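You operate a simulated robot arm through the tools that you are given. There is no shell and no other tool. Be economical: measure what you need, move in short steps, check, and stop when the job is done.

You run a simulated two-armed robot. Do the job below in one go: nothing can be reset, and whatever is moved stays where it is left.

## Task
Open the pack table drawer, take the beige rag and leave it in the inside of the pack table drawer and shut the drawer again. Put one of the yellow caps from the rollers past the closer on the steel scale top. Put one of the ink bottles from the rollers past the closer on top of the brown small carton there. Put the white bottle on the top of the long steel table away on the top of the hold table. Put one of the clear bottles from the shelf under the air panel on the sheet on the top of the long steel table. Any order will do. Set down upright: ink bottle, white bottle, clear bottle.

It is judged by the outcome, as a careful person would: the job done as asked, and still so three seconds after it is handed in. It fails if anything else is knocked over, pushed out of place, dropped, spilled or broken. A push-on lid holds only when it is set on centred and level and pressed home; a screw cap is set on level and turned clockwise until tight. Flat cloth is picked up by pressing the open fingertips on it (5 to 10 N) and closing them slowly along it; thin cloth reads only 2 to 8 mm in the jaws.

## Robot
Two 6-joint arms with three-finger grippers on one trunk, on a base that drives. Base frame: it is fixed to the floor where the robot stands at the start and does not move with it; the origin is under the middle of the robot, x ahead of it, y to its left, z up. Units: mm, rad, N and s.
The left shoulder is at the start at [22, 170, 1408], the right one opposite. With the tool pointing down near the work surface each hand reaches from about 140 to 420 mm from the robot's upright axis, wherever it stands, measured 20 degrees to its own side. Places, roughly: beige rag (9x6x3 cm) [-2300, 2500, 800]; clear bottle (7x7x23 cm) [-1800, -2900, 700]; ink bottle [-3500, 500, 750]; inside of the pack table drawer [800, 100, 700]; pack table drawer [800, 100, 700]; sheet (24x20x1 cm) [-1100, -2500, 800]; small carton [-3500, 250, 750]; steel scale top [-1000, -3000, 900]; top of the hold table [1900, -2800, 800]; white bottle [-1000, -3750, 1000]; yellow cap (4x4x2 cm) [-2200, 800, 700]. Payload 2.2 kg a hand.
Tool frame (each hand has its own): the origin (TCP) lies between the finger pads and is the grasp point; the fingertips stand 25 mm ahead of it; z points along the fingers, y is the line along which they close. Largest opening 104 mm; the body of the gripper starts 74 mm behind the TCP.
Orientation is that of the tool frame in the base frame, as a unit quaternion [w, x, y, z]. With the fingers straight down and closing along the base's y, the tool's x points along the base's -x, its y along +y and its z along -z.

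## Interface
- The arms move only by the tool arm_command. It takes "left_increments", "right_increments" or both (then of equal length, played together; a hand with none holds still); each is a list of rows, each a list of 7 numbers: the shift along the tool's x, y, z in units of 20 mm (1.0 is 20 mm), then the turn, a rotation vector about the tool's x, y, z in units of 5 degrees (1.0 is 5 degrees), then the opening, from 0 (shut) to 1 (fully open). In form: [[dx, dy, dz, wx, wy, wz, gripper], ...]. A call has 1 to 8 rows; each row shifts and turns the commanded pose from where the row before left it, along the tool's axes as they then stand. A call with a number of a shift or a turn outside -1 to 1 is refused whole. A row lasts 0.2 s, in which the tool goes at most 50 mm and 0.15 rad; a call with a longer step from one row to the next is refused whole, and so is a gripper value outside its range. A pose out of reach is approached as far as the arm can. The call stops where the force on the tool passes 40 N (or 10 N more than at its start, if that is more) or the arm is blocked; 0.2 s more then pass. The fingers move at their own pace and stop on an object; they squeeze with about 43 N. The grip force told is the motor's: it shows also when the fingers shut on nothing. Time passes only in rows, and 0.2 s behind the last, so rows that do not move let the fingers close. The reply holds the time, the measured pose of the TCP, the force on the tool along the base axes, the opening and the grip force, in the units named above and with some noise, with the torque about the TCP (base axes, N m) and any sound that the robot's microphone picked up.
- Cameras (640 x 400 px; columns grow to the right, rows downward): "scene" is now at [138.1, 1.7, 1270.5]; the picture's right is [0.01, -1.00, 0.00], its down [-0.84, -0.01, -0.53] and it looks along [0.53, 0.01, -0.84] (base axes); focal length 280 px, centre (320, 200). "left" rides on the left gripper at [82, -3, -104] in its tool frame; the picture's right is [0.04, 1.00, 0.00], its down [-0.75, 0.03, -0.66] and it looks along [-0.66, 0.03, 0.75] (tool axes); focal length 256 px, centre (320, 200). "right" rides on the right gripper at [82, 3, -104] in its tool frame; the picture's right is [-0.04, 1.00, 0.00], its down [-0.75, -0.03, -0.66] and it looks along [-0.66, -0.03, 0.75] (tool axes); focal length 256 px, centre (320, 200). There is no depth. A picture from a camera that has moved, and an enlarged one, comes with that camera's place and axes in the base frame and with its lens.
- grab_frame(camera): a new picture of that camera. No time passes.
- slide_trunk(by): slides the trunk up (or, below 0, down) by that many mm; the arms and the scene camera ride with it, the base frame stays. It gives what a move gives, with no picture.
- steer(legs): drives the robot by 1 to 6 legs, each [ahead, left, turn to the left] in mm, mm and rad, along the robot's own axes; the way and the turn of a leg run together, so that a leg with both is an arc; at most 1500 mm and 3.142 rad a leg. The arms and the cameras ride along, it lands a little off, and it stops where it bumps. It gives what a move gives.
- head_to(pan, tilt): turns the head with the scene camera to pan (to the left, within 1.047 rad either way) and tilt (down, from -0.506 to 1.204), counted from straight ahead of the robot. It gives what a move gives.
- zoom(camera, box): a new picture of the part [left, top, right, bottom] of that camera's present view, enlarged. No time passes.
- finish_job(): hands the job in; it is judged then, once.

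Work in short steps. Places have to be worked out from the pictures, the camera data and where the tool is seen: move nearer, look again, correct. Check each grasp and each placing, and mend what went wrong. You have 186 turns and 166 pictures in all, those below and enlarged ones among them. Open the grippers and draw the arms clear of the work before you hand the job in, unless the task says otherwise; then end with one line.

The tools are called after ">>>" as name(argument=value, ...) on one line, values as JSON. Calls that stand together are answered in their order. arm_command: Moves the arms, as the interface text tells. Its arguments: {"type":"object","properties":{"left_increments":{"type":"array"},"right_increments":{"type":"array"}},"required":[]} The other tools are called the same way: slide_trunk (by) slides the trunk up or down; steer (legs) drives the base; head_to (pan, tilt) turns the head that bears the scene camera; grab_frame (camera) takes a picture; zoom (camera, box) takes an enlarged picture of a part of a camera's view; finish_job () hands the job in.

At the start:

```text
time_s: 0.0
left_position: [502.1, 151.8, 923.5]
left_tool_rot: [0.0, -0.001, 1.0, 0.0]
left_ft_force: [-0.5, -0.2, 0.2]
left_moment: [0.0, 0.03, 0.01]
left_finger_gap: 103.9
left_finger_force: 0.2
right_position: [479.4, -215.1, 891.7]
right_tool_rot: [0.0, -0.001, 1.0, 0.001]
right_ft_force: [0.1, -0.1, 0.8]
right_moment: [0.02, 0.01, 0.0]
right_finger_gap: 103.9
right_finger_force: 0.0
trunk travel left (down, up): [-600.0, 142.0]
robot x, y, heading: [-0.5, 3.5, -0.001]
head pan, tilt: [0.014, 1.007]
```

scene: 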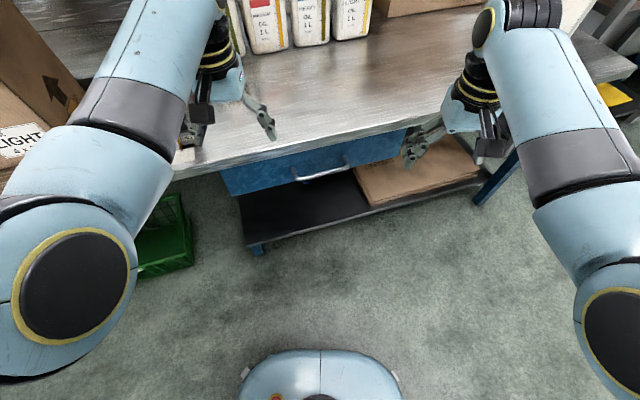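
right: 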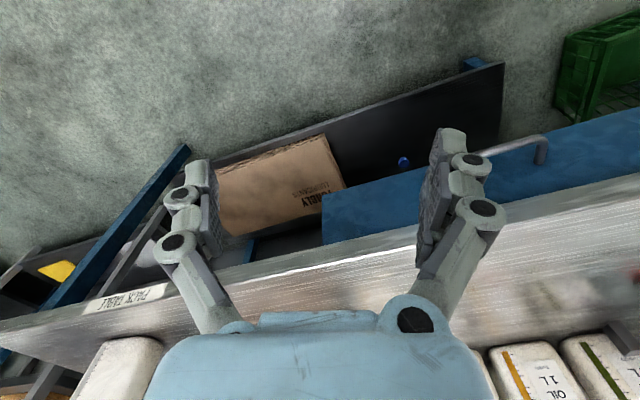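
left: 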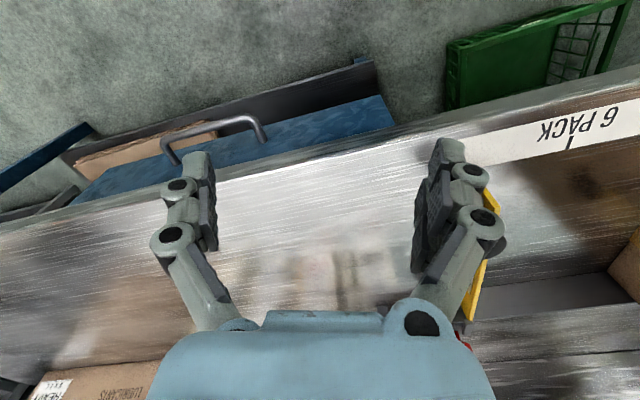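

The table front runs obliquely (normal about 0.4 rad to my left), with the handle near [590, 10, 700]. I back off a little and turn to face the drawer, then look.

>>> steer(legs=[[-200, 0, 0], [0, 0, 0.4]])

>>> head_to(pan=0, tilt=0.6)

>>> grab_frame(camera="scene")

>>> grab_frame(camera="left")

```text
time_s: 2.8
left_position: [201.7, 338.6, 921.1]
left_tool_rot: [0.0, -0.202, 0.979, 0.0]
left_ft_force: [-0.5, 0.6, 0.4]
left_moment: [0.0, 0.02, -0.01]
left_finger_gap: 104.0
left_finger_force: 0.0
right_position: [326.3, -8.3, 892.7]
right_tool_rot: [0.0, -0.202, 0.979, 0.0]
right_ft_force: [-0.6, -1.0, -0.2]
right_moment: [-0.03, 0.0, -0.03]
right_finger_gap: 103.8
right_finger_force: 0.1
trunk travel left (down, up): [-600.0, 142.0]
robot x, y, heading: [-194.4, -5.6, 0.406]
head pan, tilt: [0.014, 1.007]
```

```text
time_s: 3.7
left_position: [202.2, 337.9, 922.4]
left_tool_rot: [0.0, -0.201, 0.98, -0.001]
left_ft_force: [-0.2, -0.5, 0.2]
left_moment: [0.01, -0.03, 0.05]
left_finger_gap: 104.1
left_finger_force: 0.0
right_position: [326.9, -9.1, 892.0]
right_tool_rot: [0.001, -0.203, 0.979, 0.001]
right_ft_force: [0.0, -0.1, 0.4]
right_moment: [0.02, 0.0, -0.01]
right_finger_gap: 103.7
right_finger_force: 0.0
trunk travel left (down, up): [-600.0, 142.0]
robot x, y, heading: [-195.5, 1.8, 0.405]
head pan, tilt: [0.0, 0.6]
```

```text
162 pictures are left
camera scene: at [-53.2, 63.3, 1302.9], right [0.4, -0.92, 0.0], down [-0.52, -0.22, -0.82], along [0.76, 0.33, -0.57], focal length 280 px, centre (320, 200)
```

scene: 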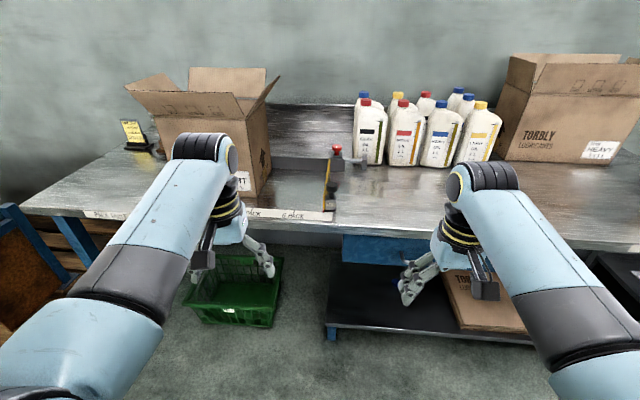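

```text
161 pictures are left
camera left: at [128.0, 303.3, 1027.2], right [-0.43, 0.9, 0.0], down [0.68, 0.33, 0.66], along [0.59, 0.28, -0.75], focal length 256 px, centre (320, 200)
```

left: 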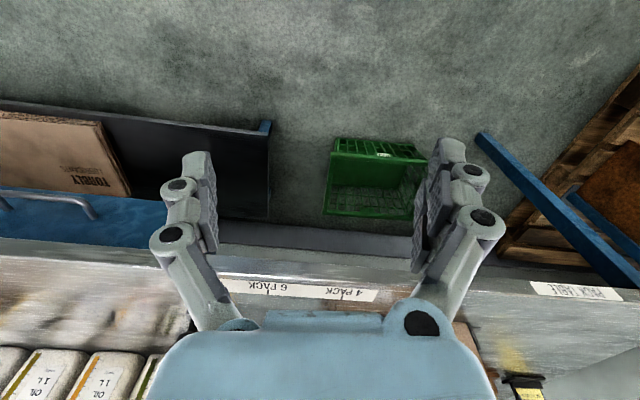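

The table normal is nearer heading 0.31. I square up and place the handle in front of the right hand at a distance, then view.

>>> steer(legs=[[0, 0, -0.09], [130, -60, 0]])

>>> head_to(pan=0, tilt=1.0)

>>> grab_frame(camera="scene")

>>> grab_frame(camera="right")

```text
time_s: 5.5
left_position: [374.0, 285.9, 921.1]
left_tool_rot: [-0.001, -0.16, 0.987, 0.0]
left_ft_force: [0.5, -0.9, -0.4]
left_moment: [-0.02, 0.01, -0.02]
left_finger_gap: 104.0
left_finger_force: 0.1
right_position: [468.4, -70.4, 892.0]
right_tool_rot: [-0.001, -0.16, 0.987, -0.001]
right_ft_force: [0.6, 0.1, 0.1]
right_moment: [0.0, 0.02, -0.03]
right_finger_gap: 103.8
right_finger_force: 0.1
trunk travel left (down, up): [-600.0, 142.0]
robot x, y, heading: [-55.0, -14.7, 0.315]
head pan, tilt: [0.0, 0.6]
```

```text
time_s: 6.4
left_position: [373.4, 287.3, 921.6]
left_tool_rot: [-0.001, -0.16, 0.987, 0.0]
left_ft_force: [-0.2, -0.3, -0.4]
left_moment: [-0.01, -0.02, -0.01]
left_finger_gap: 103.9
left_finger_force: 0.1
right_position: [466.6, -70.0, 890.9]
right_tool_rot: [0.0, -0.16, 0.987, 0.0]
right_ft_force: [-0.4, -0.2, 0.6]
right_moment: [0.03, -0.01, -0.03]
right_finger_gap: 104.2
right_finger_force: 0.2
trunk travel left (down, up): [-600.0, 142.0]
robot x, y, heading: [-50.9, -14.6, 0.325]
head pan, tilt: [0.0, 1.0]
```

```text
160 pictures are left
camera scene: at [77.2, 28.5, 1271.0], right [0.32, -0.95, 0.0], down [-0.8, -0.27, -0.54], along [0.51, 0.17, -0.84], focal length 280 px, centre (320, 200)
```

scene: 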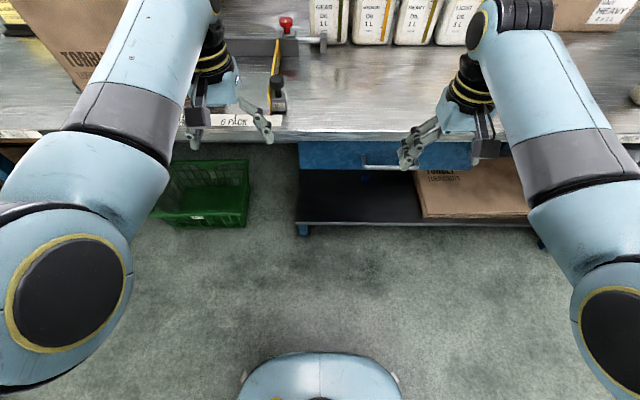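

```text
159 pictures are left
camera right: at [389.9, -91.3, 995.3], right [-0.28, 0.96, 0.0], down [0.73, 0.21, 0.66], along [0.63, 0.18, -0.76], focal length 256 px, centre (320, 200)
```

right: 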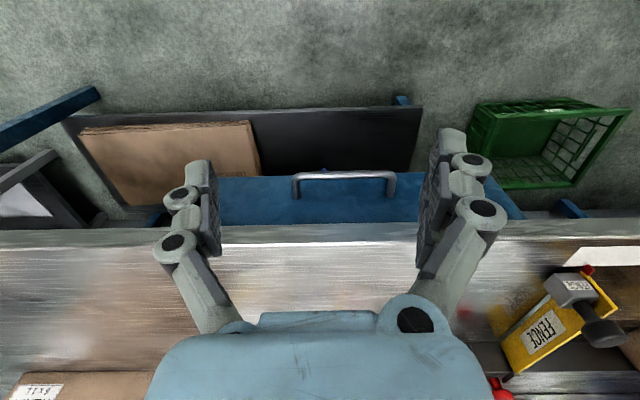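

Handle centre is about [580, 0, 695], squared with heading 0.32. I rotate the right tool so it points forward and slightly down, closing vertically, to grasp the bar from the front.

>>> arm_command(right_increments=[[0, 0, 0, -0.68, -0.68, 0.97, 0.6], [0, 0, 0, -0.68, -0.68, 0.97, 0.6], [0, 0, 0, -0.68, -0.68, 0.97, 0.6], [0, 0, 0, -0.68, -0.68, 0.97, 0.6], [0, 0, 0, -0.68, -0.68, 0.97, 0.6], [0, 0, 0, -0.68, -0.68, 0.97, 0.6], [0, 0, 0, -0.68, -0.68, 0.97, 0.6], [0, 0, 0, -0.68, -0.68, 0.97, 0.6]])

>>> arm_command(right_increments=[[0, 0, 0, -0.68, -0.68, 0.97, 0.6], [0, 0, 0, -0.68, -0.68, 0.97, 0.6], [0, 0, 0, -0.68, -0.68, 0.97, 0.6], [0, 0, 0, -0.68, -0.68, 0.97, 0.6], [0, 0, 0, -0.68, -0.68, 0.97, 0.6], [0, 0, 0, -0.68, -0.68, 0.97, 0.6], [0, 0, 0, -0.68, -0.68, 0.97, 0.6], [0, 0, 0, -0.68, -0.68, 0.97, 0.6]])

>>> slide_trunk(by=-180)

>>> grab_frame(camera="right")

>>> grab_frame(camera="scene")

```text
time_s: 8.2
left_position: [372.4, 287.5, 922.7]
left_tool_rot: [0.0, -0.16, 0.987, 0.0]
left_ft_force: [0.2, -0.4, -0.1]
left_moment: [0.0, 0.0, -0.04]
left_finger_gap: 104.1
left_finger_force: 0.0
right_position: [467.3, -70.4, 891.7]
right_tool_rot: [0.189, 0.18, 0.929, 0.263]
right_ft_force: [-0.3, 0.5, 0.1]
right_moment: [0.03, -0.01, 0.05]
right_finger_gap: 62.5
right_finger_force: 0.1
trunk travel left (down, up): [-600.0, 142.0]
robot x, y, heading: [-52.4, -18.0, 0.326]
head pan, tilt: [0.0, 1.0]
```

```text
time_s: 10.0
left_position: [372.2, 286.5, 922.9]
left_tool_rot: [-0.001, -0.16, 0.987, 0.0]
left_ft_force: [0.4, 0.7, 0.1]
left_moment: [0.01, 0.0, 0.0]
left_finger_gap: 104.0
left_finger_force: 0.1
right_position: [465.5, -68.6, 892.1]
right_tool_rot: [0.336, 0.479, 0.663, 0.466]
right_ft_force: [0.7, 0.5, 0.5]
right_moment: [-0.03, 0.01, 0.03]
right_finger_gap: 62.3
right_finger_force: 0.1
trunk travel left (down, up): [-600.0, 142.0]
robot x, y, heading: [-54.9, -17.8, 0.321]
head pan, tilt: [0.0, 1.0]
```

```text
time_s: 12.0
left_position: [371.5, 287.3, 742.2]
left_tool_rot: [0.0, -0.16, 0.987, 0.001]
left_ft_force: [0.5, -0.2, -0.3]
left_moment: [-0.01, 0.02, 0.01]
left_finger_gap: 103.9
left_finger_force: 0.2
right_position: [466.8, -69.5, 712.0]
right_tool_rot: [0.336, 0.479, 0.664, 0.466]
right_ft_force: [-0.4, 0.1, -0.5]
right_moment: [-0.01, -0.01, -0.04]
right_finger_gap: 62.4
right_finger_force: 0.1
trunk travel left (down, up): [-420.0, 322.0]
robot x, y, heading: [-55.1, -15.9, 0.323]
head pan, tilt: [0.0, 1.0]
```

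```text
158 pictures are left
camera right: at [350.9, -21.7, 750.4], right [0.34, 0.07, 0.94], down [-0.36, -0.91, 0.2], along [0.87, -0.4, -0.28], focal length 256 px, centre (320, 200)
```

right: 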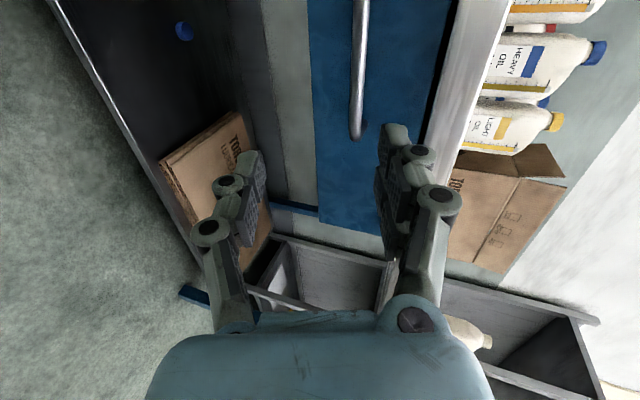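

```text
157 pictures are left
camera scene: at [80.1, 29.5, 1088.3], right [0.32, -0.95, 0.0], down [-0.8, -0.27, -0.54], along [0.51, 0.17, -0.84], focal length 280 px, centre (320, 200)
```

scene: 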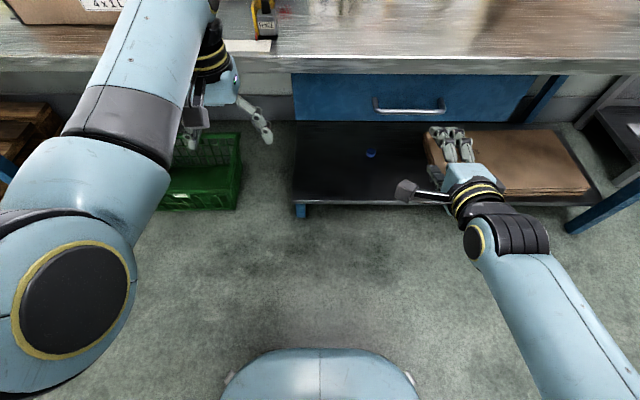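

Triangulated handle centre ≈ [586, 1, 698]. I level the tool to nearly horizontal, shift 30 mm left, and advance partway with a smaller opening.

>>> arm_command(right_increments=[[0.5, 0, 0, -1, 0, 0, 0.45], [0.5, 0, 0, -1, 0, 0, 0.45], [0.5, 0, 0, -1, 0, 0, 0.45], [0, -0.1, 1, 0, 0, 0, 0.45], [0, -0.05, 1, 0, 0, 0, 0.45], [0, 0, 1, 0, 0, 0, 0.45], [0, 0, 1, 0, 0, 0, 0.45]])

>>> grab_frame(camera="right")

>>> grab_frame(camera="scene")

```text
time_s: 13.6
left_position: [372.9, 287.2, 741.5]
left_tool_rot: [0.0, -0.16, 0.987, 0.0]
left_ft_force: [0.2, -0.3, 0.4]
left_moment: [0.03, -0.02, -0.05]
left_finger_gap: 104.3
left_finger_force: 0.0
right_position: [531.9, -17.0, 700.9]
right_tool_rot: [0.394, 0.431, 0.598, 0.549]
right_ft_force: [0.6, -0.5, -0.2]
right_moment: [0.0, 0.0, -0.02]
right_finger_gap: 46.9
right_finger_force: 0.1
trunk travel left (down, up): [-420.0, 322.0]
robot x, y, heading: [-53.1, -17.9, 0.319]
head pan, tilt: [0.0, 1.0]
```

```text
156 pictures are left
camera right: at [409.8, 28.7, 712.3], right [0.1, -0.01, 1.0], down [-0.39, -0.92, 0.03], along [0.92, -0.39, -0.09], focal length 256 px, centre (320, 200)
```

right: 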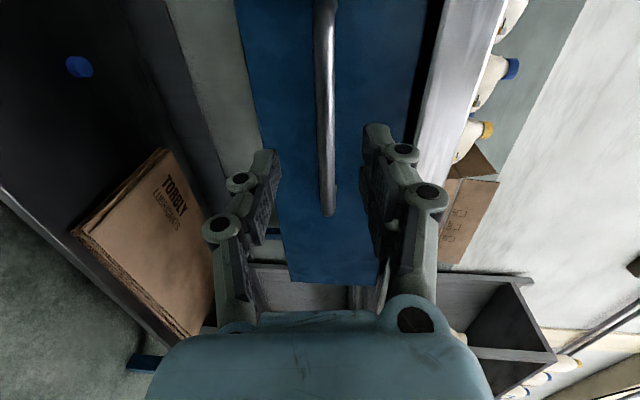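

```text
155 pictures are left
camera scene: at [80.6, 29.6, 1088.1], right [0.32, -0.95, 0.0], down [-0.8, -0.27, -0.54], along [0.51, 0.17, -0.84], focal length 280 px, centre (320, 200)
```

scene: 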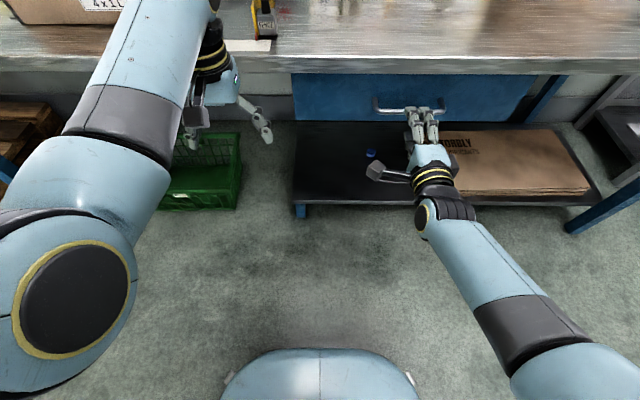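

The bar lies between the fingers. I advance about 48 mm and close.

>>> arm_command(right_increments=[[0.2, 0, 0.9, 0, 0, 0, 0.45], [0.1, 0, 0.9, 0, 0, 0, 0.45], [0, 0, 0.6, 0, 0, 0, 0.45], [0, 0, 0, 0, 0, 0, 0], [0, 0, 0, 0, 0, 0, 0], [0, 0, 0, 0, 0, 0, 0]])

>>> grab_frame(camera="right")

```text
time_s: 15.0
left_position: [371.6, 287.2, 743.3]
left_tool_rot: [0.001, -0.16, 0.987, 0.0]
left_ft_force: [0.2, -0.4, -0.5]
left_moment: [-0.01, -0.01, -0.01]
left_finger_gap: 103.9
left_finger_force: 0.1
right_position: [576.8, 4.8, 699.2]
right_tool_rot: [0.397, 0.43, 0.595, 0.551]
right_ft_force: [1.4, -1.4, 18.6]
right_moment: [0.3, 0.1, 0.03]
right_finger_gap: 5.8
right_finger_force: 29.0
trunk travel left (down, up): [-420.0, 322.0]
robot x, y, heading: [-53.2, -16.7, 0.315]
head pan, tilt: [0.0, 1.0]
```

```text
154 pictures are left
camera right: at [455.0, 50.1, 710.6], right [0.09, -0.01, 1.0], down [-0.39, -0.92, 0.02], along [0.92, -0.39, -0.09], focal length 256 px, centre (320, 200)
```

right: 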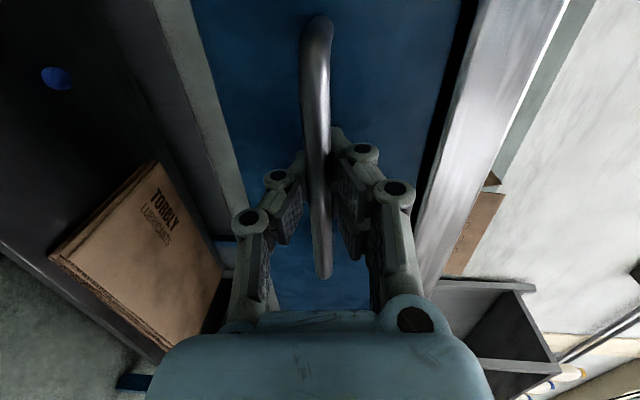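

The bar is gripped (gap 5.8, some upward force). I ease up slightly and pull straight back.

>>> arm_command(right_increments=[[0, 0.1, 0, 0, 0, 0, 0], [0, 0, -0.6, 0, 0, 0, 0], [0, 0, -1, 0, 0, 0, 0], [0, 0, -1, 0, 0, 0, 0], [0, 0, -1, 0, 0, 0, 0], [0, 0, -1, 0, 0, 0, 0], [0, 0, -1, 0, 0, 0, 0], [0, 0, -1, 0, 0, 0, 0]])

>>> grab_frame(camera="scene")

```text
time_s: 16.7
left_position: [372.6, 288.2, 742.9]
left_tool_rot: [0.0, -0.16, 0.987, 0.001]
left_ft_force: [-1.1, 0.2, 0.3]
left_moment: [0.01, -0.01, 0.0]
left_finger_gap: 103.9
left_finger_force: 0.0
right_position: [451.8, -35.8, 700.4]
right_tool_rot: [0.388, 0.437, 0.605, 0.541]
right_ft_force: [-0.3, -4.4, -10.9]
right_moment: [0.16, 0.02, -0.15]
right_finger_gap: 5.9
right_finger_force: 28.3
trunk travel left (down, up): [-420.0, 322.0]
robot x, y, heading: [-55.9, -18.8, 0.323]
head pan, tilt: [0.0, 1.0]
stopped in row 8 (right hand): the force on the tool passed its limit at 42 N (the readings are from after the stop); the commanded pose is now the measured one
```

```text
153 pictures are left
camera scene: at [79.9, 28.8, 1088.5], right [0.32, -0.95, 0.0], down [-0.8, -0.27, -0.54], along [0.51, 0.17, -0.84], focal length 280 px, centre (320, 200)
```

scene: 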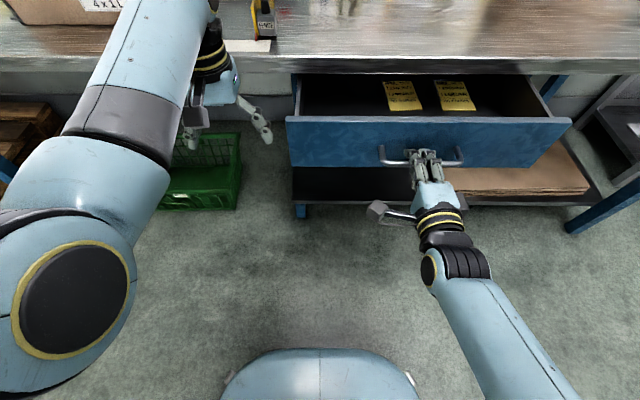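

Drawer is open ~130 mm; the stop was probably force from my slightly tilted pull. I ease down and pull a bit more along the level.

>>> arm_command(right_increments=[[0, -0.15, 0, 0, 0, 0, 0], [0, -0.05, -0.5, 0, 0, 0, 0], [0, -0.08, -1, 0, 0, 0, 0], [0, -0.08, -1, 0, 0, 0, 0], [0, -0.08, -1, 0, 0, 0, 0], [0, -0.08, -1, 0, 0, 0, 0]])

>>> grab_frame(camera="scene")

```text
time_s: 18.1
left_position: [373.0, 286.2, 743.4]
left_tool_rot: [-0.001, -0.161, 0.987, 0.0]
left_ft_force: [-0.2, 0.1, 1.1]
left_moment: [0.01, 0.02, -0.01]
left_finger_gap: 104.1
left_finger_force: 0.1
right_position: [366.2, -63.7, 701.1]
right_tool_rot: [0.39, 0.435, 0.604, 0.542]
right_ft_force: [-2.1, 4.8, -12.7]
right_moment: [0.15, -0.09, 0.04]
right_finger_gap: 0.0
right_finger_force: 28.1
trunk travel left (down, up): [-420.0, 322.0]
robot x, y, heading: [-47.4, -16.4, 0.32]
head pan, tilt: [0.0, 1.0]
```

```text
152 pictures are left
camera scene: at [80.3, 29.3, 1088.1], right [0.32, -0.95, 0.0], down [-0.8, -0.27, -0.54], along [0.51, 0.17, -0.84], focal length 280 px, centre (320, 200)
```

scene: 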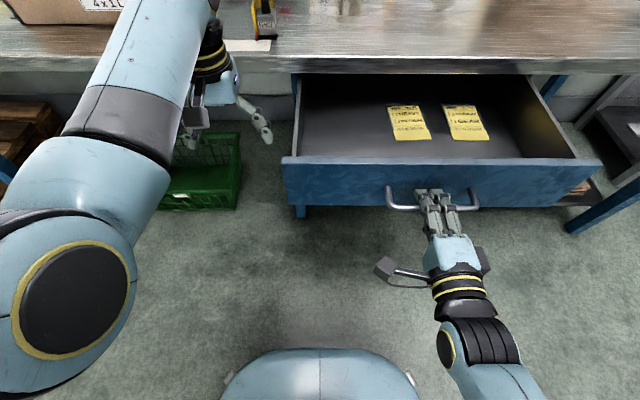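

Drawer is open ~200 mm and the fingers have come off the bar. I open, raise away by driving back, then return the arm to a carrying pose and look around.

>>> arm_command(right_increments=[[0, 0, 0, 0, 0, 0, 0.5], [0, 0, 0, 0, 0, 0, 0.5]])

>>> steer(legs=[[-400, 0, 0]])

>>> head_to(pan=0, tilt=0.5)

>>> grab_frame(camera="scene")

```text
time_s: 18.7
left_position: [372.3, 288.4, 741.7]
left_tool_rot: [0.0, -0.16, 0.987, 0.0]
left_ft_force: [-0.5, 0.3, -0.3]
left_moment: [-0.03, 0.02, -0.03]
left_finger_gap: 103.9
left_finger_force: 0.2
right_position: [367.3, -65.0, 701.7]
right_tool_rot: [0.39, 0.435, 0.603, 0.543]
right_ft_force: [-0.3, 0.3, 0.2]
right_moment: [0.02, 0.01, -0.02]
right_finger_gap: 51.8
right_finger_force: 0.0
trunk travel left (down, up): [-420.0, 322.0]
robot x, y, heading: [-59.1, -16.8, 0.32]
head pan, tilt: [0.0, 1.0]
```

```text
time_s: 21.2
left_position: [-10.4, 161.0, 741.9]
left_tool_rot: [-0.001, -0.16, 0.987, 0.0]
left_ft_force: [0.4, 0.3, -1.0]
left_moment: [0.0, -0.04, -0.01]
left_finger_gap: 103.8
left_finger_force: 0.1
right_position: [-15.4, -192.5, 701.1]
right_tool_rot: [0.39, 0.435, 0.604, 0.543]
right_ft_force: [0.0, -0.3, 0.2]
right_moment: [0.02, 0.0, 0.0]
right_finger_gap: 52.1
right_finger_force: 0.0
trunk travel left (down, up): [-420.0, 322.0]
robot x, y, heading: [-437.9, -146.3, 0.324]
head pan, tilt: [0.0, 1.0]
```

```text
time_s: 22.2
left_position: [-10.3, 161.8, 742.3]
left_tool_rot: [0.0, -0.161, 0.987, 0.001]
left_ft_force: [0.6, -0.1, 0.1]
left_moment: [-0.02, -0.03, 0.01]
left_finger_gap: 103.9
left_finger_force: 0.0
right_position: [-13.7, -192.0, 701.0]
right_tool_rot: [0.389, 0.434, 0.605, 0.543]
right_ft_force: [-0.4, -0.1, 0.1]
right_moment: [-0.01, -0.03, -0.01]
right_finger_gap: 52.2
right_finger_force: 0.0
trunk travel left (down, up): [-420.0, 322.0]
robot x, y, heading: [-438.5, -142.3, 0.329]
head pan, tilt: [0.0, 0.499]
```

```text
151 pictures are left
camera scene: at [-281.7, -90.9, 1129.2], right [0.32, -0.95, 0.0], down [-0.46, -0.15, -0.88], along [0.83, 0.28, -0.48], focal length 280 px, centre (320, 200)
```

scene: 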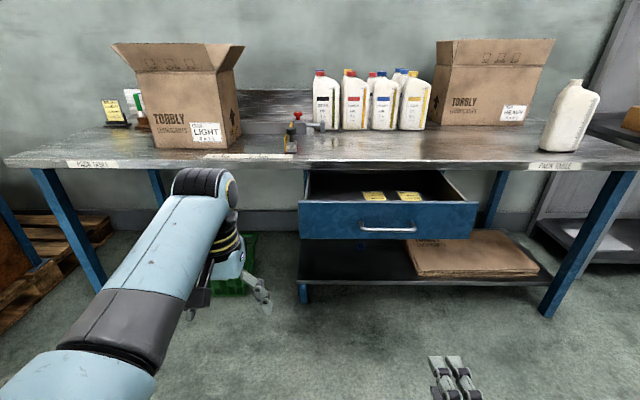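

Drawer well open with notes inside at the back. I restore the right hand to pointing down, raise the trunk, and turn toward the rag area to look.

>>> arm_command(right_increments=[[0, 0, 0, 1, 0, 0, 0.8], [0, 0, 0, 1, 0, 0, 0.8], [0, 0, 0, 1, 0, 0, 0.8], [0, 0, 0, 0.68, 0.68, -0.97, 0.8], [0, 0, 0, 0.68, 0.68, -0.97, 0.8], [0, 0, 0, 0.68, 0.68, -0.97, 0.8], [0, 0, 0, 0.68, 0.68, -0.97, 0.8], [0, 0, 0, 0.68, 0.68, -0.97, 0.8]])

>>> arm_command(right_increments=[[0, 0, 0, 0.68, 0.68, -0.97, 0.8], [0, 0, 0, 0.68, 0.68, -0.97, 0.8], [0, 0, 0, 0.68, 0.68, -0.97, 0.8], [0, 0, 0, 0.68, 0.68, -0.97, 0.8], [0, 0, 0, 0.68, 0.68, -0.97, 0.8], [0, 0, 0, 0.68, 0.68, -0.97, 0.8], [0, 0, 0, 0.68, 0.68, -0.97, 0.8], [0, 0, 0, 0.68, 0.68, -0.97, 0.8]])

>>> arm_command(right_increments=[[0.8, 0, -1, 0.68, 0.68, -0.97, 0.8], [0.8, 0, -1, 0.68, 0.68, -0.97, 0.8], [0.8, 0, -1, 0.68, 0.68, -0.97, 0.8], [0, 0, -1, 0, 0, 0, 0.8]], left_increments=[[1, 0, 0, 0, 0, 0, 1], [1, 0, 0, 0, 0, 0, 1], [1, 0, 0, 0, 0, 0, 1], [1, 0, 0, 0, 0, 0, 1]])

>>> slide_trunk(by=180)

>>> steer(legs=[[0, 0, 1.86]])

>>> head_to(pan=0, tilt=0.3)

>>> grab_frame(camera="scene")

```text
time_s: 24.0
left_position: [-9.2, 160.0, 742.7]
left_tool_rot: [0.0, -0.16, 0.987, 0.001]
left_ft_force: [-0.4, -0.3, -0.2]
left_moment: [-0.01, 0.01, 0.0]
left_finger_gap: 103.9
left_finger_force: 0.0
right_position: [-10.0, -206.6, 693.8]
right_tool_rot: [0.274, 0.363, 0.824, 0.339]
right_ft_force: [-0.3, 0.4, 0.3]
right_moment: [-0.03, 0.01, 0.02]
right_finger_gap: 83.0
right_finger_force: 0.1
right hand out of reach, approached as far as the arm can: row 4, 5, 6
trunk travel left (down, up): [-420.0, 322.0]
robot x, y, heading: [-436.5, -143.3, 0.322]
head pan, tilt: [0.0, 0.499]
```

```text
time_s: 25.8
left_position: [-9.3, 161.0, 742.3]
left_tool_rot: [0.0, -0.161, 0.987, 0.001]
left_ft_force: [0.2, -0.7, -0.5]
left_moment: [-0.02, 0.0, -0.03]
left_finger_gap: 104.0
left_finger_force: 0.0
right_position: [-8.8, -207.1, 694.7]
right_tool_rot: [0.083, 0.039, 0.99, 0.106]
right_ft_force: [0.4, -0.7, -0.5]
right_moment: [-0.02, 0.0, 0.02]
right_finger_gap: 83.0
right_finger_force: 0.1
trunk travel left (down, up): [-420.0, 322.0]
robot x, y, heading: [-435.3, -147.3, 0.328]
head pan, tilt: [0.0, 0.499]
```

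```text
time_s: 27.0
left_position: [-93.2, 184.6, 740.9]
left_tool_rot: [0.0, -0.166, 0.985, 0.048]
left_ft_force: [-0.6, -0.4, -0.3]
left_moment: [0.0, -0.01, 0.02]
left_finger_gap: 103.8
left_finger_force: 0.1
right_position: [-66.1, -243.5, 763.4]
right_tool_rot: [0.004, -0.093, 0.995, -0.018]
right_ft_force: [0.1, -0.6, -0.4]
right_moment: [-0.01, -0.05, 0.0]
right_finger_gap: 83.3
right_finger_force: 0.0
trunk travel left (down, up): [-420.0, 322.0]
robot x, y, heading: [-434.6, -144.9, 0.326]
head pan, tilt: [0.0, 0.499]
stopped in row 4 (left hand): the arm was blocked; the commanded pose is now the measured one
```

```text
time_s: 29.0
left_position: [-93.5, 186.5, 920.3]
left_tool_rot: [-0.001, -0.167, 0.985, 0.046]
left_ft_force: [-0.3, 0.7, 0.4]
left_moment: [0.01, 0.02, -0.01]
left_finger_gap: 104.0
left_finger_force: 0.0
right_position: [-64.3, -241.9, 942.3]
right_tool_rot: [0.002, -0.091, 0.996, -0.018]
right_ft_force: [0.4, -0.4, 0.6]
right_moment: [0.01, 0.01, 0.02]
right_finger_gap: 83.3
right_finger_force: 0.1
trunk travel left (down, up): [-600.0, 142.0]
robot x, y, heading: [-436.3, -142.3, 0.327]
head pan, tilt: [0.0, 0.499]
```

```text
time_s: 33.8
left_position: [-848.7, 93.7, 919.5]
left_tool_rot: [0.037, 0.888, -0.458, -0.028]
left_ft_force: [0.7, 0.3, -0.7]
left_moment: [0.0, -0.03, -0.01]
left_finger_gap: 104.0
left_finger_force: 0.1
right_position: [-446.9, 239.5, 942.9]
right_tool_rot: [-0.015, 0.852, -0.523, 0.007]
right_ft_force: [0.8, 0.3, 0.2]
right_moment: [-0.01, 0.0, 0.01]
right_finger_gap: 83.1
right_finger_force: 0.1
trunk travel left (down, up): [-600.0, 142.0]
robot x, y, heading: [-436.7, -144.8, 2.18]
head pan, tilt: [0.0, 0.499]
```

```text
time_s: 34.6
left_position: [-849.6, 92.6, 920.6]
left_tool_rot: [0.037, 0.888, -0.457, -0.028]
left_ft_force: [-0.4, 0.0, 0.9]
left_moment: [0.02, 0.0, 0.02]
left_finger_gap: 104.0
left_finger_force: 0.0
right_position: [-446.6, 240.4, 942.4]
right_tool_rot: [-0.017, 0.851, -0.524, 0.008]
right_ft_force: [0.2, -0.1, -0.3]
right_moment: [0.02, -0.03, -0.02]
right_finger_gap: 83.1
right_finger_force: 0.1
trunk travel left (down, up): [-600.0, 142.0]
robot x, y, heading: [-434.1, -140.8, 2.177]
head pan, tilt: [0.0, 0.3]
```

```text
150 pictures are left
camera scene: at [-532.1, -8.4, 1330.4], right [0.82, 0.57, 0.0], down [0.17, -0.24, -0.95], along [-0.54, 0.78, -0.3], focal length 280 px, centre (320, 200)
```

scene: 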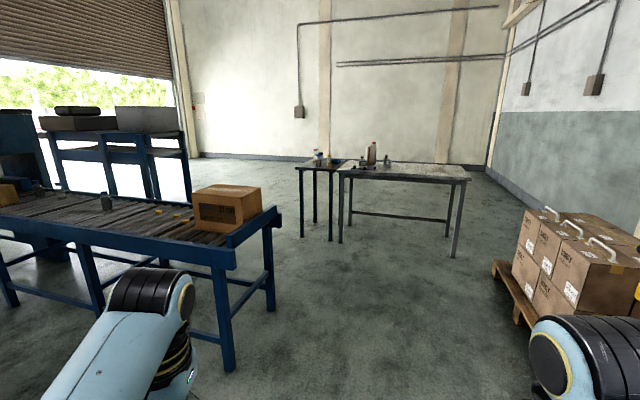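

I see the roller line at left and two tables ahead; the rag should be on the small table. I drive round the conveyor's end and look again.

>>> steer(legs=[[1000, -300, 0], [629, -147, 0], [400, 250, -0.1]])

>>> grab_frame(camera="scene")

```text
time_s: 45.4
left_position: [-1777.1, 1911.3, 920.7]
left_tool_rot: [0.035, 0.866, -0.499, -0.028]
left_ft_force: [-0.6, -0.5, 0.0]
left_moment: [-0.02, -0.02, 0.0]
left_finger_gap: 103.7
left_finger_force: 0.1
right_position: [-1362.3, 2020.0, 942.4]
right_tool_rot: [-0.017, 0.826, -0.563, 0.009]
right_ft_force: [-0.4, -0.4, 0.3]
right_moment: [-0.02, -0.02, -0.02]
right_finger_gap: 83.2
right_finger_force: 0.1
trunk travel left (down, up): [-600.0, 142.0]
robot x, y, heading: [-1387.8, 1636.9, 2.084]
head pan, tilt: [0.0, 0.3]
```

```text
149 pictures are left
camera scene: at [-1471.6, 1779.9, 1330.4], right [0.87, 0.49, 0.0], down [0.15, -0.26, -0.95], along [-0.47, 0.83, -0.3], focal length 280 px, centre (320, 200)
```

scene: 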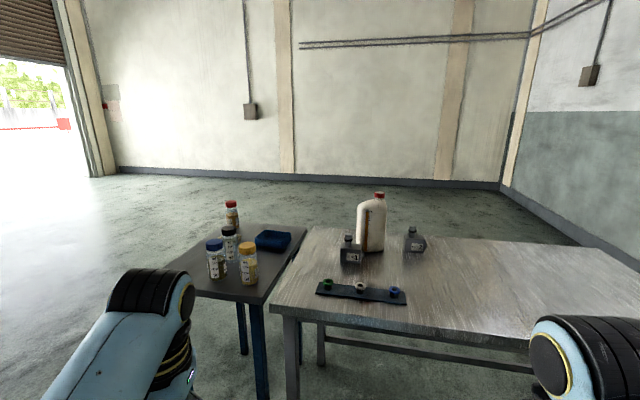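

I see a blue cloth and capped jars on the small table; the beige rag must be hidden. I move left, square to that table (heading 1.93), staying back.

>>> steer(legs=[[0, 463, 0], [300, 0, -0.154]])

>>> head_to(pan=0, tilt=0.45)

>>> grab_frame(camera="scene")

```text
time_s: 48.1
left_position: [-2136.3, 1696.4, 921.1]
left_tool_rot: [0.036, 0.888, -0.457, -0.027]
left_ft_force: [-0.9, 0.1, 0.1]
left_moment: [0.01, -0.01, -0.03]
left_finger_gap: 104.1
left_finger_force: 0.0
right_position: [-1734.9, 1843.3, 942.9]
right_tool_rot: [-0.017, 0.852, -0.523, 0.007]
right_ft_force: [-0.3, -0.8, -0.1]
right_moment: [0.01, -0.03, 0.02]
right_finger_gap: 83.2
right_finger_force: 0.1
trunk travel left (down, up): [-600.0, 142.0]
robot x, y, heading: [-1726.1, 1462.1, 2.181]
head pan, tilt: [0.0, 0.3]
stopped in leg 1: the robot was blocked; the commanded pose is now the measured one
```

```text
time_s: 48.8
left_position: [-2134.9, 1697.8, 919.8]
left_tool_rot: [0.036, 0.888, -0.457, -0.028]
left_ft_force: [0.2, -1.0, 0.3]
left_moment: [0.01, -0.02, 0.0]
left_finger_gap: 104.0
left_finger_force: 0.1
right_position: [-1733.7, 1844.0, 943.9]
right_tool_rot: [-0.017, 0.852, -0.524, 0.008]
right_ft_force: [-1.1, -0.1, 0.2]
right_moment: [0.0, -0.03, 0.0]
right_finger_gap: 83.0
right_finger_force: 0.1
trunk travel left (down, up): [-600.0, 142.0]
robot x, y, heading: [-1723.2, 1459.5, 2.18]
head pan, tilt: [0.0, 0.45]
```

```text
148 pictures are left
camera scene: at [-1818.3, 1594.3, 1316.6], right [0.82, 0.57, 0.0], down [0.25, -0.36, -0.9], along [-0.51, 0.74, -0.43], focal length 280 px, centre (320, 200)
```

scene: 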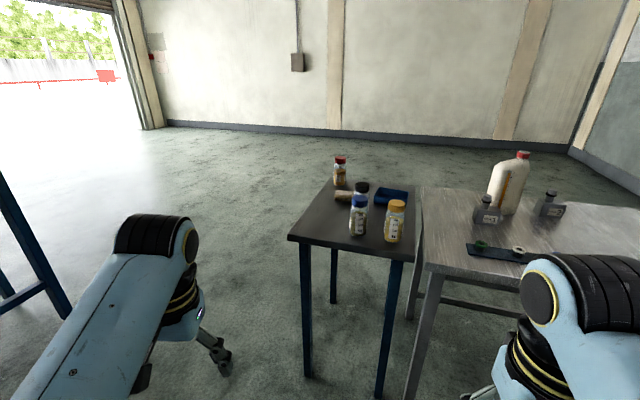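

The beige rag shows at (345,195) → about [-2347, 2570], among jars (tops ~930). Left of the table is free floor, so I raise the trunk and drive round to the left side.

>>> slide_trunk(by=130)

>>> steer(legs=[[150, 0, 0], [700, 750, 0], [300, 200, -1.0]])

>>> grab_frame(camera="scene")

```text
time_s: 50.4
left_position: [-2134.2, 1696.8, 1050.7]
left_tool_rot: [0.038, 0.889, -0.456, -0.027]
left_ft_force: [-0.1, 0.6, -0.7]
left_moment: [0.0, 0.0, 0.01]
left_finger_gap: 104.0
left_finger_force: 0.1
right_position: [-1733.1, 1843.4, 1072.3]
right_tool_rot: [-0.016, 0.852, -0.523, 0.009]
right_ft_force: [-0.2, -0.8, -0.2]
right_moment: [-0.04, 0.0, 0.0]
right_finger_gap: 83.3
right_finger_force: 0.0
trunk travel left (down, up): [-730.0, 12.0]
robot x, y, heading: [-1723.9, 1461.5, 2.18]
head pan, tilt: [0.0, 0.45]
```

```text
time_s: 59.2
left_position: [-3080.5, 2461.2, 1050.3]
left_tool_rot: [-0.019, -0.564, 0.824, 0.041]
left_ft_force: [1.0, 0.1, -0.2]
left_moment: [-0.03, 0.03, 0.02]
left_finger_gap: 104.3
left_finger_force: 0.0
right_position: [-2738.8, 2205.1, 1072.7]
right_tool_rot: [0.011, -0.501, 0.866, -0.015]
right_ft_force: [0.7, -0.3, 1.2]
right_moment: [-0.01, -0.02, -0.01]
right_finger_gap: 83.1
right_finger_force: 0.0
trunk travel left (down, up): [-730.0, 12.0]
robot x, y, heading: [-3053.3, 1990.7, 1.189]
head pan, tilt: [0.0, 0.45]
```

```text
147 pictures are left
camera scene: at [-2995.1, 2138.4, 1446.8], right [0.93, -0.37, 0.0], down [-0.16, -0.4, -0.9], along [0.34, 0.83, -0.44], focal length 280 px, centre (320, 200)
```

scene: 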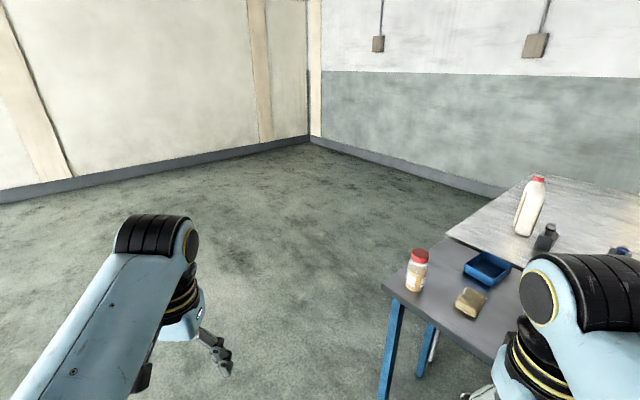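

The rag is a folded block near [-2353, 2538]; red jar at [-2463, 2653]. I drive to stand left of the table at heading 0.34 with the rag in front of the right hand.

>>> steer(legs=[[500, -77, 0], [0, 0, -0.849]])

>>> head_to(pan=-0.3, tilt=0.9)

>>> grab_frame(camera="scene")

>>> grab_frame(camera="right")

```text
time_s: 64.4
left_position: [-2453.4, 2759.3, 1050.4]
left_tool_rot: [0.0, -0.175, 0.984, 0.046]
left_ft_force: [1.0, 0.2, 0.7]
left_moment: [-0.03, 0.0, 0.01]
left_finger_gap: 104.2
left_finger_force: 0.1
right_position: [-2418.2, 2332.3, 1074.3]
right_tool_rot: [0.004, -0.101, 0.995, -0.018]
right_ft_force: [0.2, 0.3, 0.0]
right_moment: [-0.02, -0.03, -0.04]
right_finger_gap: 83.1
right_finger_force: 0.1
trunk travel left (down, up): [-730.0, 12.0]
robot x, y, heading: [-2793.4, 2423.7, 0.346]
head pan, tilt: [0.0, 0.45]
```

```text
time_s: 65.3
left_position: [-2454.0, 2757.9, 1051.8]
left_tool_rot: [0.0, -0.176, 0.983, 0.046]
left_ft_force: [0.6, 0.3, 0.0]
left_moment: [-0.01, -0.01, 0.03]
left_finger_gap: 104.0
left_finger_force: 0.1
right_position: [-2417.4, 2333.6, 1073.0]
right_tool_rot: [0.003, -0.101, 0.995, -0.018]
right_ft_force: [0.0, 0.6, -0.5]
right_moment: [0.01, 0.0, 0.0]
right_finger_gap: 83.2
right_finger_force: 0.1
trunk travel left (down, up): [-730.0, 12.0]
robot x, y, heading: [-2793.6, 2428.1, 0.341]
head pan, tilt: [-0.3, 0.901]
```

```text
146 pictures are left
camera scene: at [-2652.0, 2452.2, 1408.6], right [0.04, -1.0, 0.0], down [-0.78, -0.03, -0.62], along [0.62, 0.03, -0.78], focal length 280 px, centre (320, 200)
```

scene: 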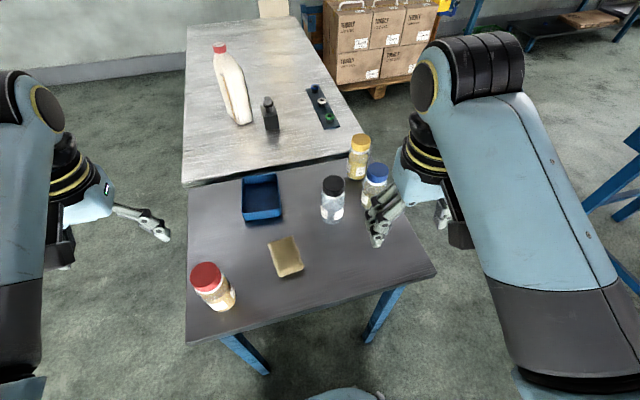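

```text
145 pictures are left
camera right: at [-2498.8, 2324.1, 1175.7], right [-0.16, 0.99, -0.04], down [0.74, 0.14, 0.66], along [0.66, 0.08, -0.75], focal length 256 px, centre (320, 200)
```

right: 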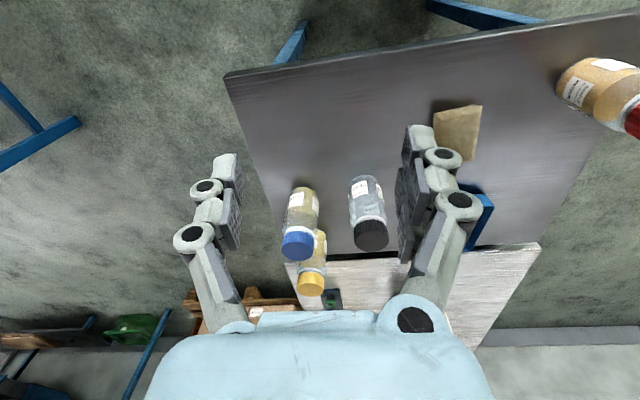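

Both cameras agree: rag at ≈[-2352, 2545], top ~810, long axis heading 0.40. I nudge the base closer and align the right tool's yaw and level.

>>> steer(legs=[[67, 79, 0]])

>>> arm_command(right_increments=[[0, 0, 0, -0.13, 0, -0.77, 1], [0, 0, 0, -0.13, 0, -0.77, 1], [0, 0, 0, -0.13, 0, -0.77, 1]])

```text
time_s: 66.4
left_position: [-2417.9, 2854.1, 1050.7]
left_tool_rot: [-0.001, -0.176, 0.983, 0.045]
left_ft_force: [0.3, -0.4, -0.8]
left_moment: [0.0, 0.01, 0.0]
left_finger_gap: 104.0
left_finger_force: 0.0
right_position: [-2382.4, 2427.7, 1072.6]
right_tool_rot: [0.003, -0.101, 0.995, -0.018]
right_ft_force: [1.0, 0.1, 0.2]
right_moment: [-0.09, 0.0, 0.0]
right_finger_gap: 83.1
right_finger_force: 0.1
trunk travel left (down, up): [-730.0, 12.0]
robot x, y, heading: [-2752.4, 2523.6, 0.341]
head pan, tilt: [-0.3, 0.901]
```

```text
time_s: 67.2
left_position: [-2419.2, 2852.5, 1050.7]
left_tool_rot: [0.0, -0.177, 0.983, 0.046]
left_ft_force: [0.0, 0.4, 0.8]
left_moment: [-0.01, 0.01, 0.03]
left_finger_gap: 104.1
left_finger_force: 0.0
right_position: [-2382.0, 2426.4, 1073.2]
right_tool_rot: [-0.001, -0.2, 0.98, -0.001]
right_ft_force: [-0.3, 0.2, -0.2]
right_moment: [0.02, 0.01, 0.01]
right_finger_gap: 104.1
right_finger_force: 0.1
trunk travel left (down, up): [-730.0, 12.0]
robot x, y, heading: [-2756.4, 2522.3, 0.343]
head pan, tilt: [-0.3, 0.901]
```

I shift over the rag, then lower the trunk 180 and check.

>>> arm_command(right_increments=[[-0.62, 0.82, 0, 0, 0, 0, 1], [-0.62, 0.82, 0, 0, 0, 0, 1], [-0.62, 0.82, 0, 0, 0, 0, 1], [-0.62, 0.82, 0, 0, 0, 0, 1], [-0.62, 0.82, 0, 0, 0, 0, 1], [-0.6, 0.8, 0, 0, 0, 0, 1]])

>>> slide_trunk(by=-170)

>>> grab_frame(camera="right")

>>> grab_frame(camera="scene")

```text
time_s: 68.2
left_position: [-2417.9, 2853.8, 1050.2]
left_tool_rot: [-0.001, -0.176, 0.983, 0.046]
left_ft_force: [0.5, 0.9, 0.2]
left_moment: [0.0, -0.04, 0.02]
left_finger_gap: 104.0
left_finger_force: 0.0
right_position: [-2347.9, 2420.4, 1055.8]
right_tool_rot: [0.004, -0.201, 0.976, -0.088]
right_ft_force: [0.0, 0.2, 0.6]
right_moment: [0.01, -0.01, -0.01]
right_finger_gap: 104.2
right_finger_force: 0.0
trunk travel left (down, up): [-730.0, 12.0]
robot x, y, heading: [-2753.6, 2521.3, 0.344]
head pan, tilt: [-0.3, 0.901]
stopped in row 4 (right hand): the arm was blocked; the commanded pose is now the measured one
```

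```text
time_s: 70.1
left_position: [-2417.8, 2853.0, 881.5]
left_tool_rot: [-0.001, -0.177, 0.983, 0.047]
left_ft_force: [-0.3, 0.5, 0.2]
left_moment: [-0.05, -0.04, 0.03]
left_finger_gap: 103.9
left_finger_force: 0.1
right_position: [-2348.8, 2418.0, 885.4]
right_tool_rot: [0.002, -0.201, 0.976, -0.087]
right_ft_force: [-0.5, -0.3, 0.1]
right_moment: [-0.01, 0.01, -0.01]
right_finger_gap: 104.0
right_finger_force: 0.1
trunk travel left (down, up): [-560.0, 182.0]
robot x, y, heading: [-2755.1, 2521.6, 0.339]
head pan, tilt: [-0.3, 0.901]
```

```text
144 pictures are left
camera right: at [-2427.6, 2407.6, 989.3], right [-0.35, 0.92, -0.17], down [0.68, 0.38, 0.63], along [0.64, 0.11, -0.76], focal length 256 px, centre (320, 200)
```

right: 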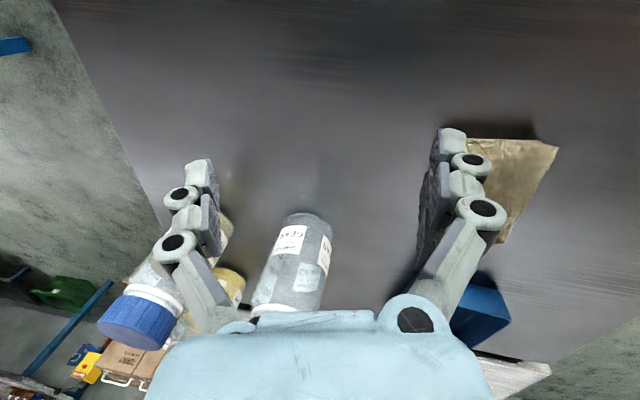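

```text
143 pictures are left
camera scene: at [-2615.2, 2546.6, 1238.0], right [0.04, -1.0, 0.0], down [-0.78, -0.03, -0.62], along [0.62, 0.03, -0.78], focal length 280 px, centre (320, 200)
```

scene: 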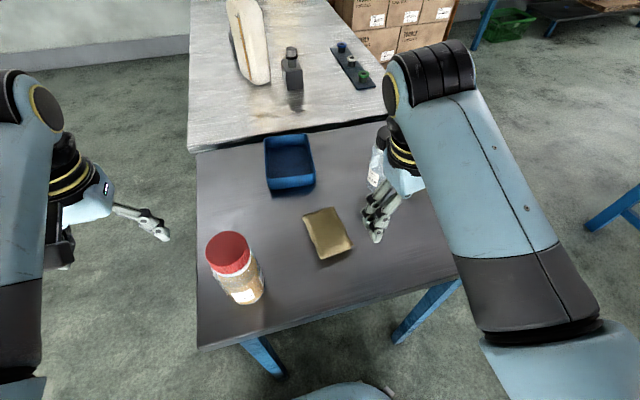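

The arm was blocked by folding too tightly (hand too high relative to the shoulder), tilting about 10°. I raise the trunk 100 and lower the hand the same while levelling it.

>>> slide_trunk(by=100)

>>> arm_command(right_increments=[[0, 0, 1, 0, 0, 0, 1], [0, 0, 1, 0, 0, 0, 1], [0, 0, 1, -0.5, 0, 0, 1], [0, 0, 1, -0.5, 0, 0, 1], [0, 0, 0.5, -0.5, 0, 0, 1], [0, 0, 0, -0.5, 0, 0, 1]])

```text
time_s: 71.4
left_position: [-2417.9, 2854.2, 979.8]
left_tool_rot: [-0.001, -0.177, 0.983, 0.045]
left_ft_force: [0.4, 0.1, -0.3]
left_moment: [0.02, 0.01, -0.02]
left_finger_gap: 104.1
left_finger_force: 0.1
right_position: [-2347.7, 2420.4, 986.6]
right_tool_rot: [0.002, -0.2, 0.976, -0.085]
right_ft_force: [0.6, 1.1, 0.3]
right_moment: [0.0, -0.01, 0.03]
right_finger_gap: 104.0
right_finger_force: 0.0
trunk travel left (down, up): [-660.0, 82.0]
robot x, y, heading: [-2755.3, 2517.5, 0.342]
head pan, tilt: [-0.3, 0.901]
```

```text
time_s: 72.8
left_position: [-2418.1, 2853.6, 980.9]
left_tool_rot: [-0.001, -0.177, 0.983, 0.046]
left_ft_force: [0.2, 0.5, -0.8]
left_moment: [0.04, 0.02, 0.01]
left_finger_gap: 104.0
left_finger_force: 0.1
right_position: [-2345.4, 2406.5, 897.9]
right_tool_rot: [-0.015, -0.2, 0.98, 0.001]
right_ft_force: [-0.5, -0.5, 0.4]
right_moment: [0.01, 0.02, 0.0]
right_finger_gap: 104.2
right_finger_force: 0.2
trunk travel left (down, up): [-660.0, 82.0]
robot x, y, heading: [-2756.9, 2518.8, 0.34]
head pan, tilt: [-0.3, 0.901]
```

Level again. Now I shift left/forward over the rag.

>>> arm_command(right_increments=[[-0.34, 0.93, 0, 0, 0, 0, 1], [-0.34, 0.93, 0, 0, 0, 0, 1], [-0.34, 0.93, 0, 0, 0, 0, 1], [-0.34, 0.93, 0, 0, 0, 0, 1], [-0.34, 0.93, 0, 0, 0, 0, 1], [-0.34, 0.93, 0, 0, 0, 0, 1], [-0.34, 0.93, 0, 0, 0, 0, 1]])

>>> grab_frame(camera="right")

```text
time_s: 74.5
left_position: [-2418.1, 2852.7, 981.0]
left_tool_rot: [-0.001, -0.177, 0.983, 0.045]
left_ft_force: [-0.5, 0.5, 0.8]
left_moment: [-0.01, 0.02, -0.01]
left_finger_gap: 103.8
left_finger_force: 0.0
right_position: [-2331.7, 2457.4, 877.5]
right_tool_rot: [-0.013, -0.193, 0.978, -0.074]
right_ft_force: [-0.1, 0.1, -0.6]
right_moment: [0.0, 0.0, 0.02]
right_finger_gap: 104.2
right_finger_force: 0.1
trunk travel left (down, up): [-660.0, 82.0]
robot x, y, heading: [-2755.1, 2518.2, 0.34]
head pan, tilt: [-0.3, 0.901]
stopped in row 7 (right hand): the arm was blocked; the commanded pose is now the measured one
```

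```text
142 pictures are left
camera right: at [-2406.5, 2446.0, 983.1], right [-0.34, 0.93, -0.14], down [0.71, 0.35, 0.61], along [0.62, 0.11, -0.78], focal length 256 px, centre (320, 200)
```

right: 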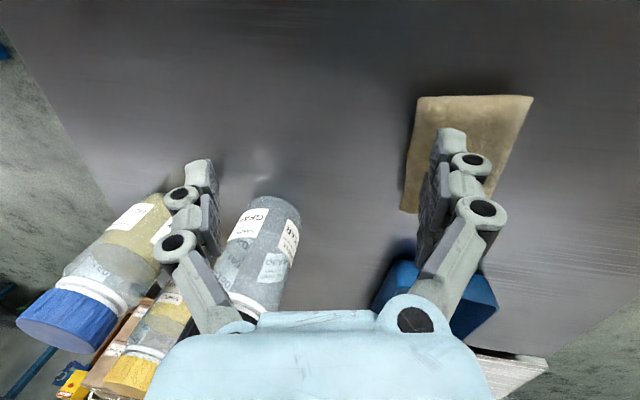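

The right arm resists reaching inward; I'll level it, easing slightly outward, then shift the base left instead.

>>> arm_command(right_increments=[[0, -0.6, 0, -0.6, 0, 0, 1], [0, -0.6, 0, -0.6, 0, 0, 1], [0, -0.6, 0, -0.5, 0, 0, 1]])

>>> steer(legs=[[0, 110, 0]])

>>> grab_frame(camera="right")

```text
time_s: 75.3
left_position: [-2417.0, 2852.8, 980.9]
left_tool_rot: [0.0, -0.177, 0.983, 0.046]
left_ft_force: [0.3, -0.1, -0.3]
left_moment: [0.0, 0.0, 0.0]
left_finger_gap: 104.0
left_finger_force: 0.0
right_position: [-2317.0, 2426.1, 880.9]
right_tool_rot: [-0.029, -0.192, 0.981, 0.001]
right_ft_force: [0.5, 0.5, 0.4]
right_moment: [0.02, 0.04, -0.04]
right_finger_gap: 104.1
right_finger_force: 0.0
trunk travel left (down, up): [-660.0, 82.0]
robot x, y, heading: [-2755.0, 2518.3, 0.339]
head pan, tilt: [-0.3, 0.901]
```

```text
time_s: 76.5
left_position: [-2454.9, 2960.1, 979.6]
left_tool_rot: [-0.001, -0.175, 0.983, 0.045]
left_ft_force: [-0.4, -0.7, -0.4]
left_moment: [0.01, 0.0, 0.01]
left_finger_gap: 104.2
left_finger_force: 0.0
right_position: [-2356.1, 2532.4, 879.9]
right_tool_rot: [-0.027, -0.191, 0.981, 0.0]
right_ft_force: [0.7, -0.5, 0.4]
right_moment: [-0.01, 0.01, 0.02]
right_finger_gap: 104.0
right_finger_force: 0.0
trunk travel left (down, up): [-660.0, 82.0]
robot x, y, heading: [-2794.4, 2624.4, 0.339]
head pan, tilt: [-0.3, 0.901]
```

```text
141 pictures are left
camera right: at [-2426.1, 2506.9, 988.4], right [-0.34, 0.94, 0.01], down [0.74, 0.26, 0.61], along [0.58, 0.21, -0.79], focal length 256 px, centre (320, 200)
```

right: 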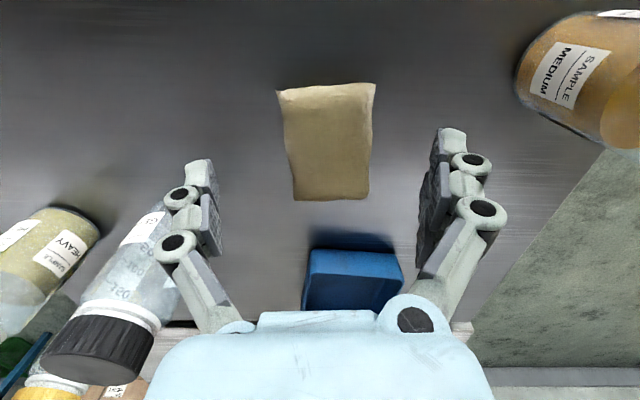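

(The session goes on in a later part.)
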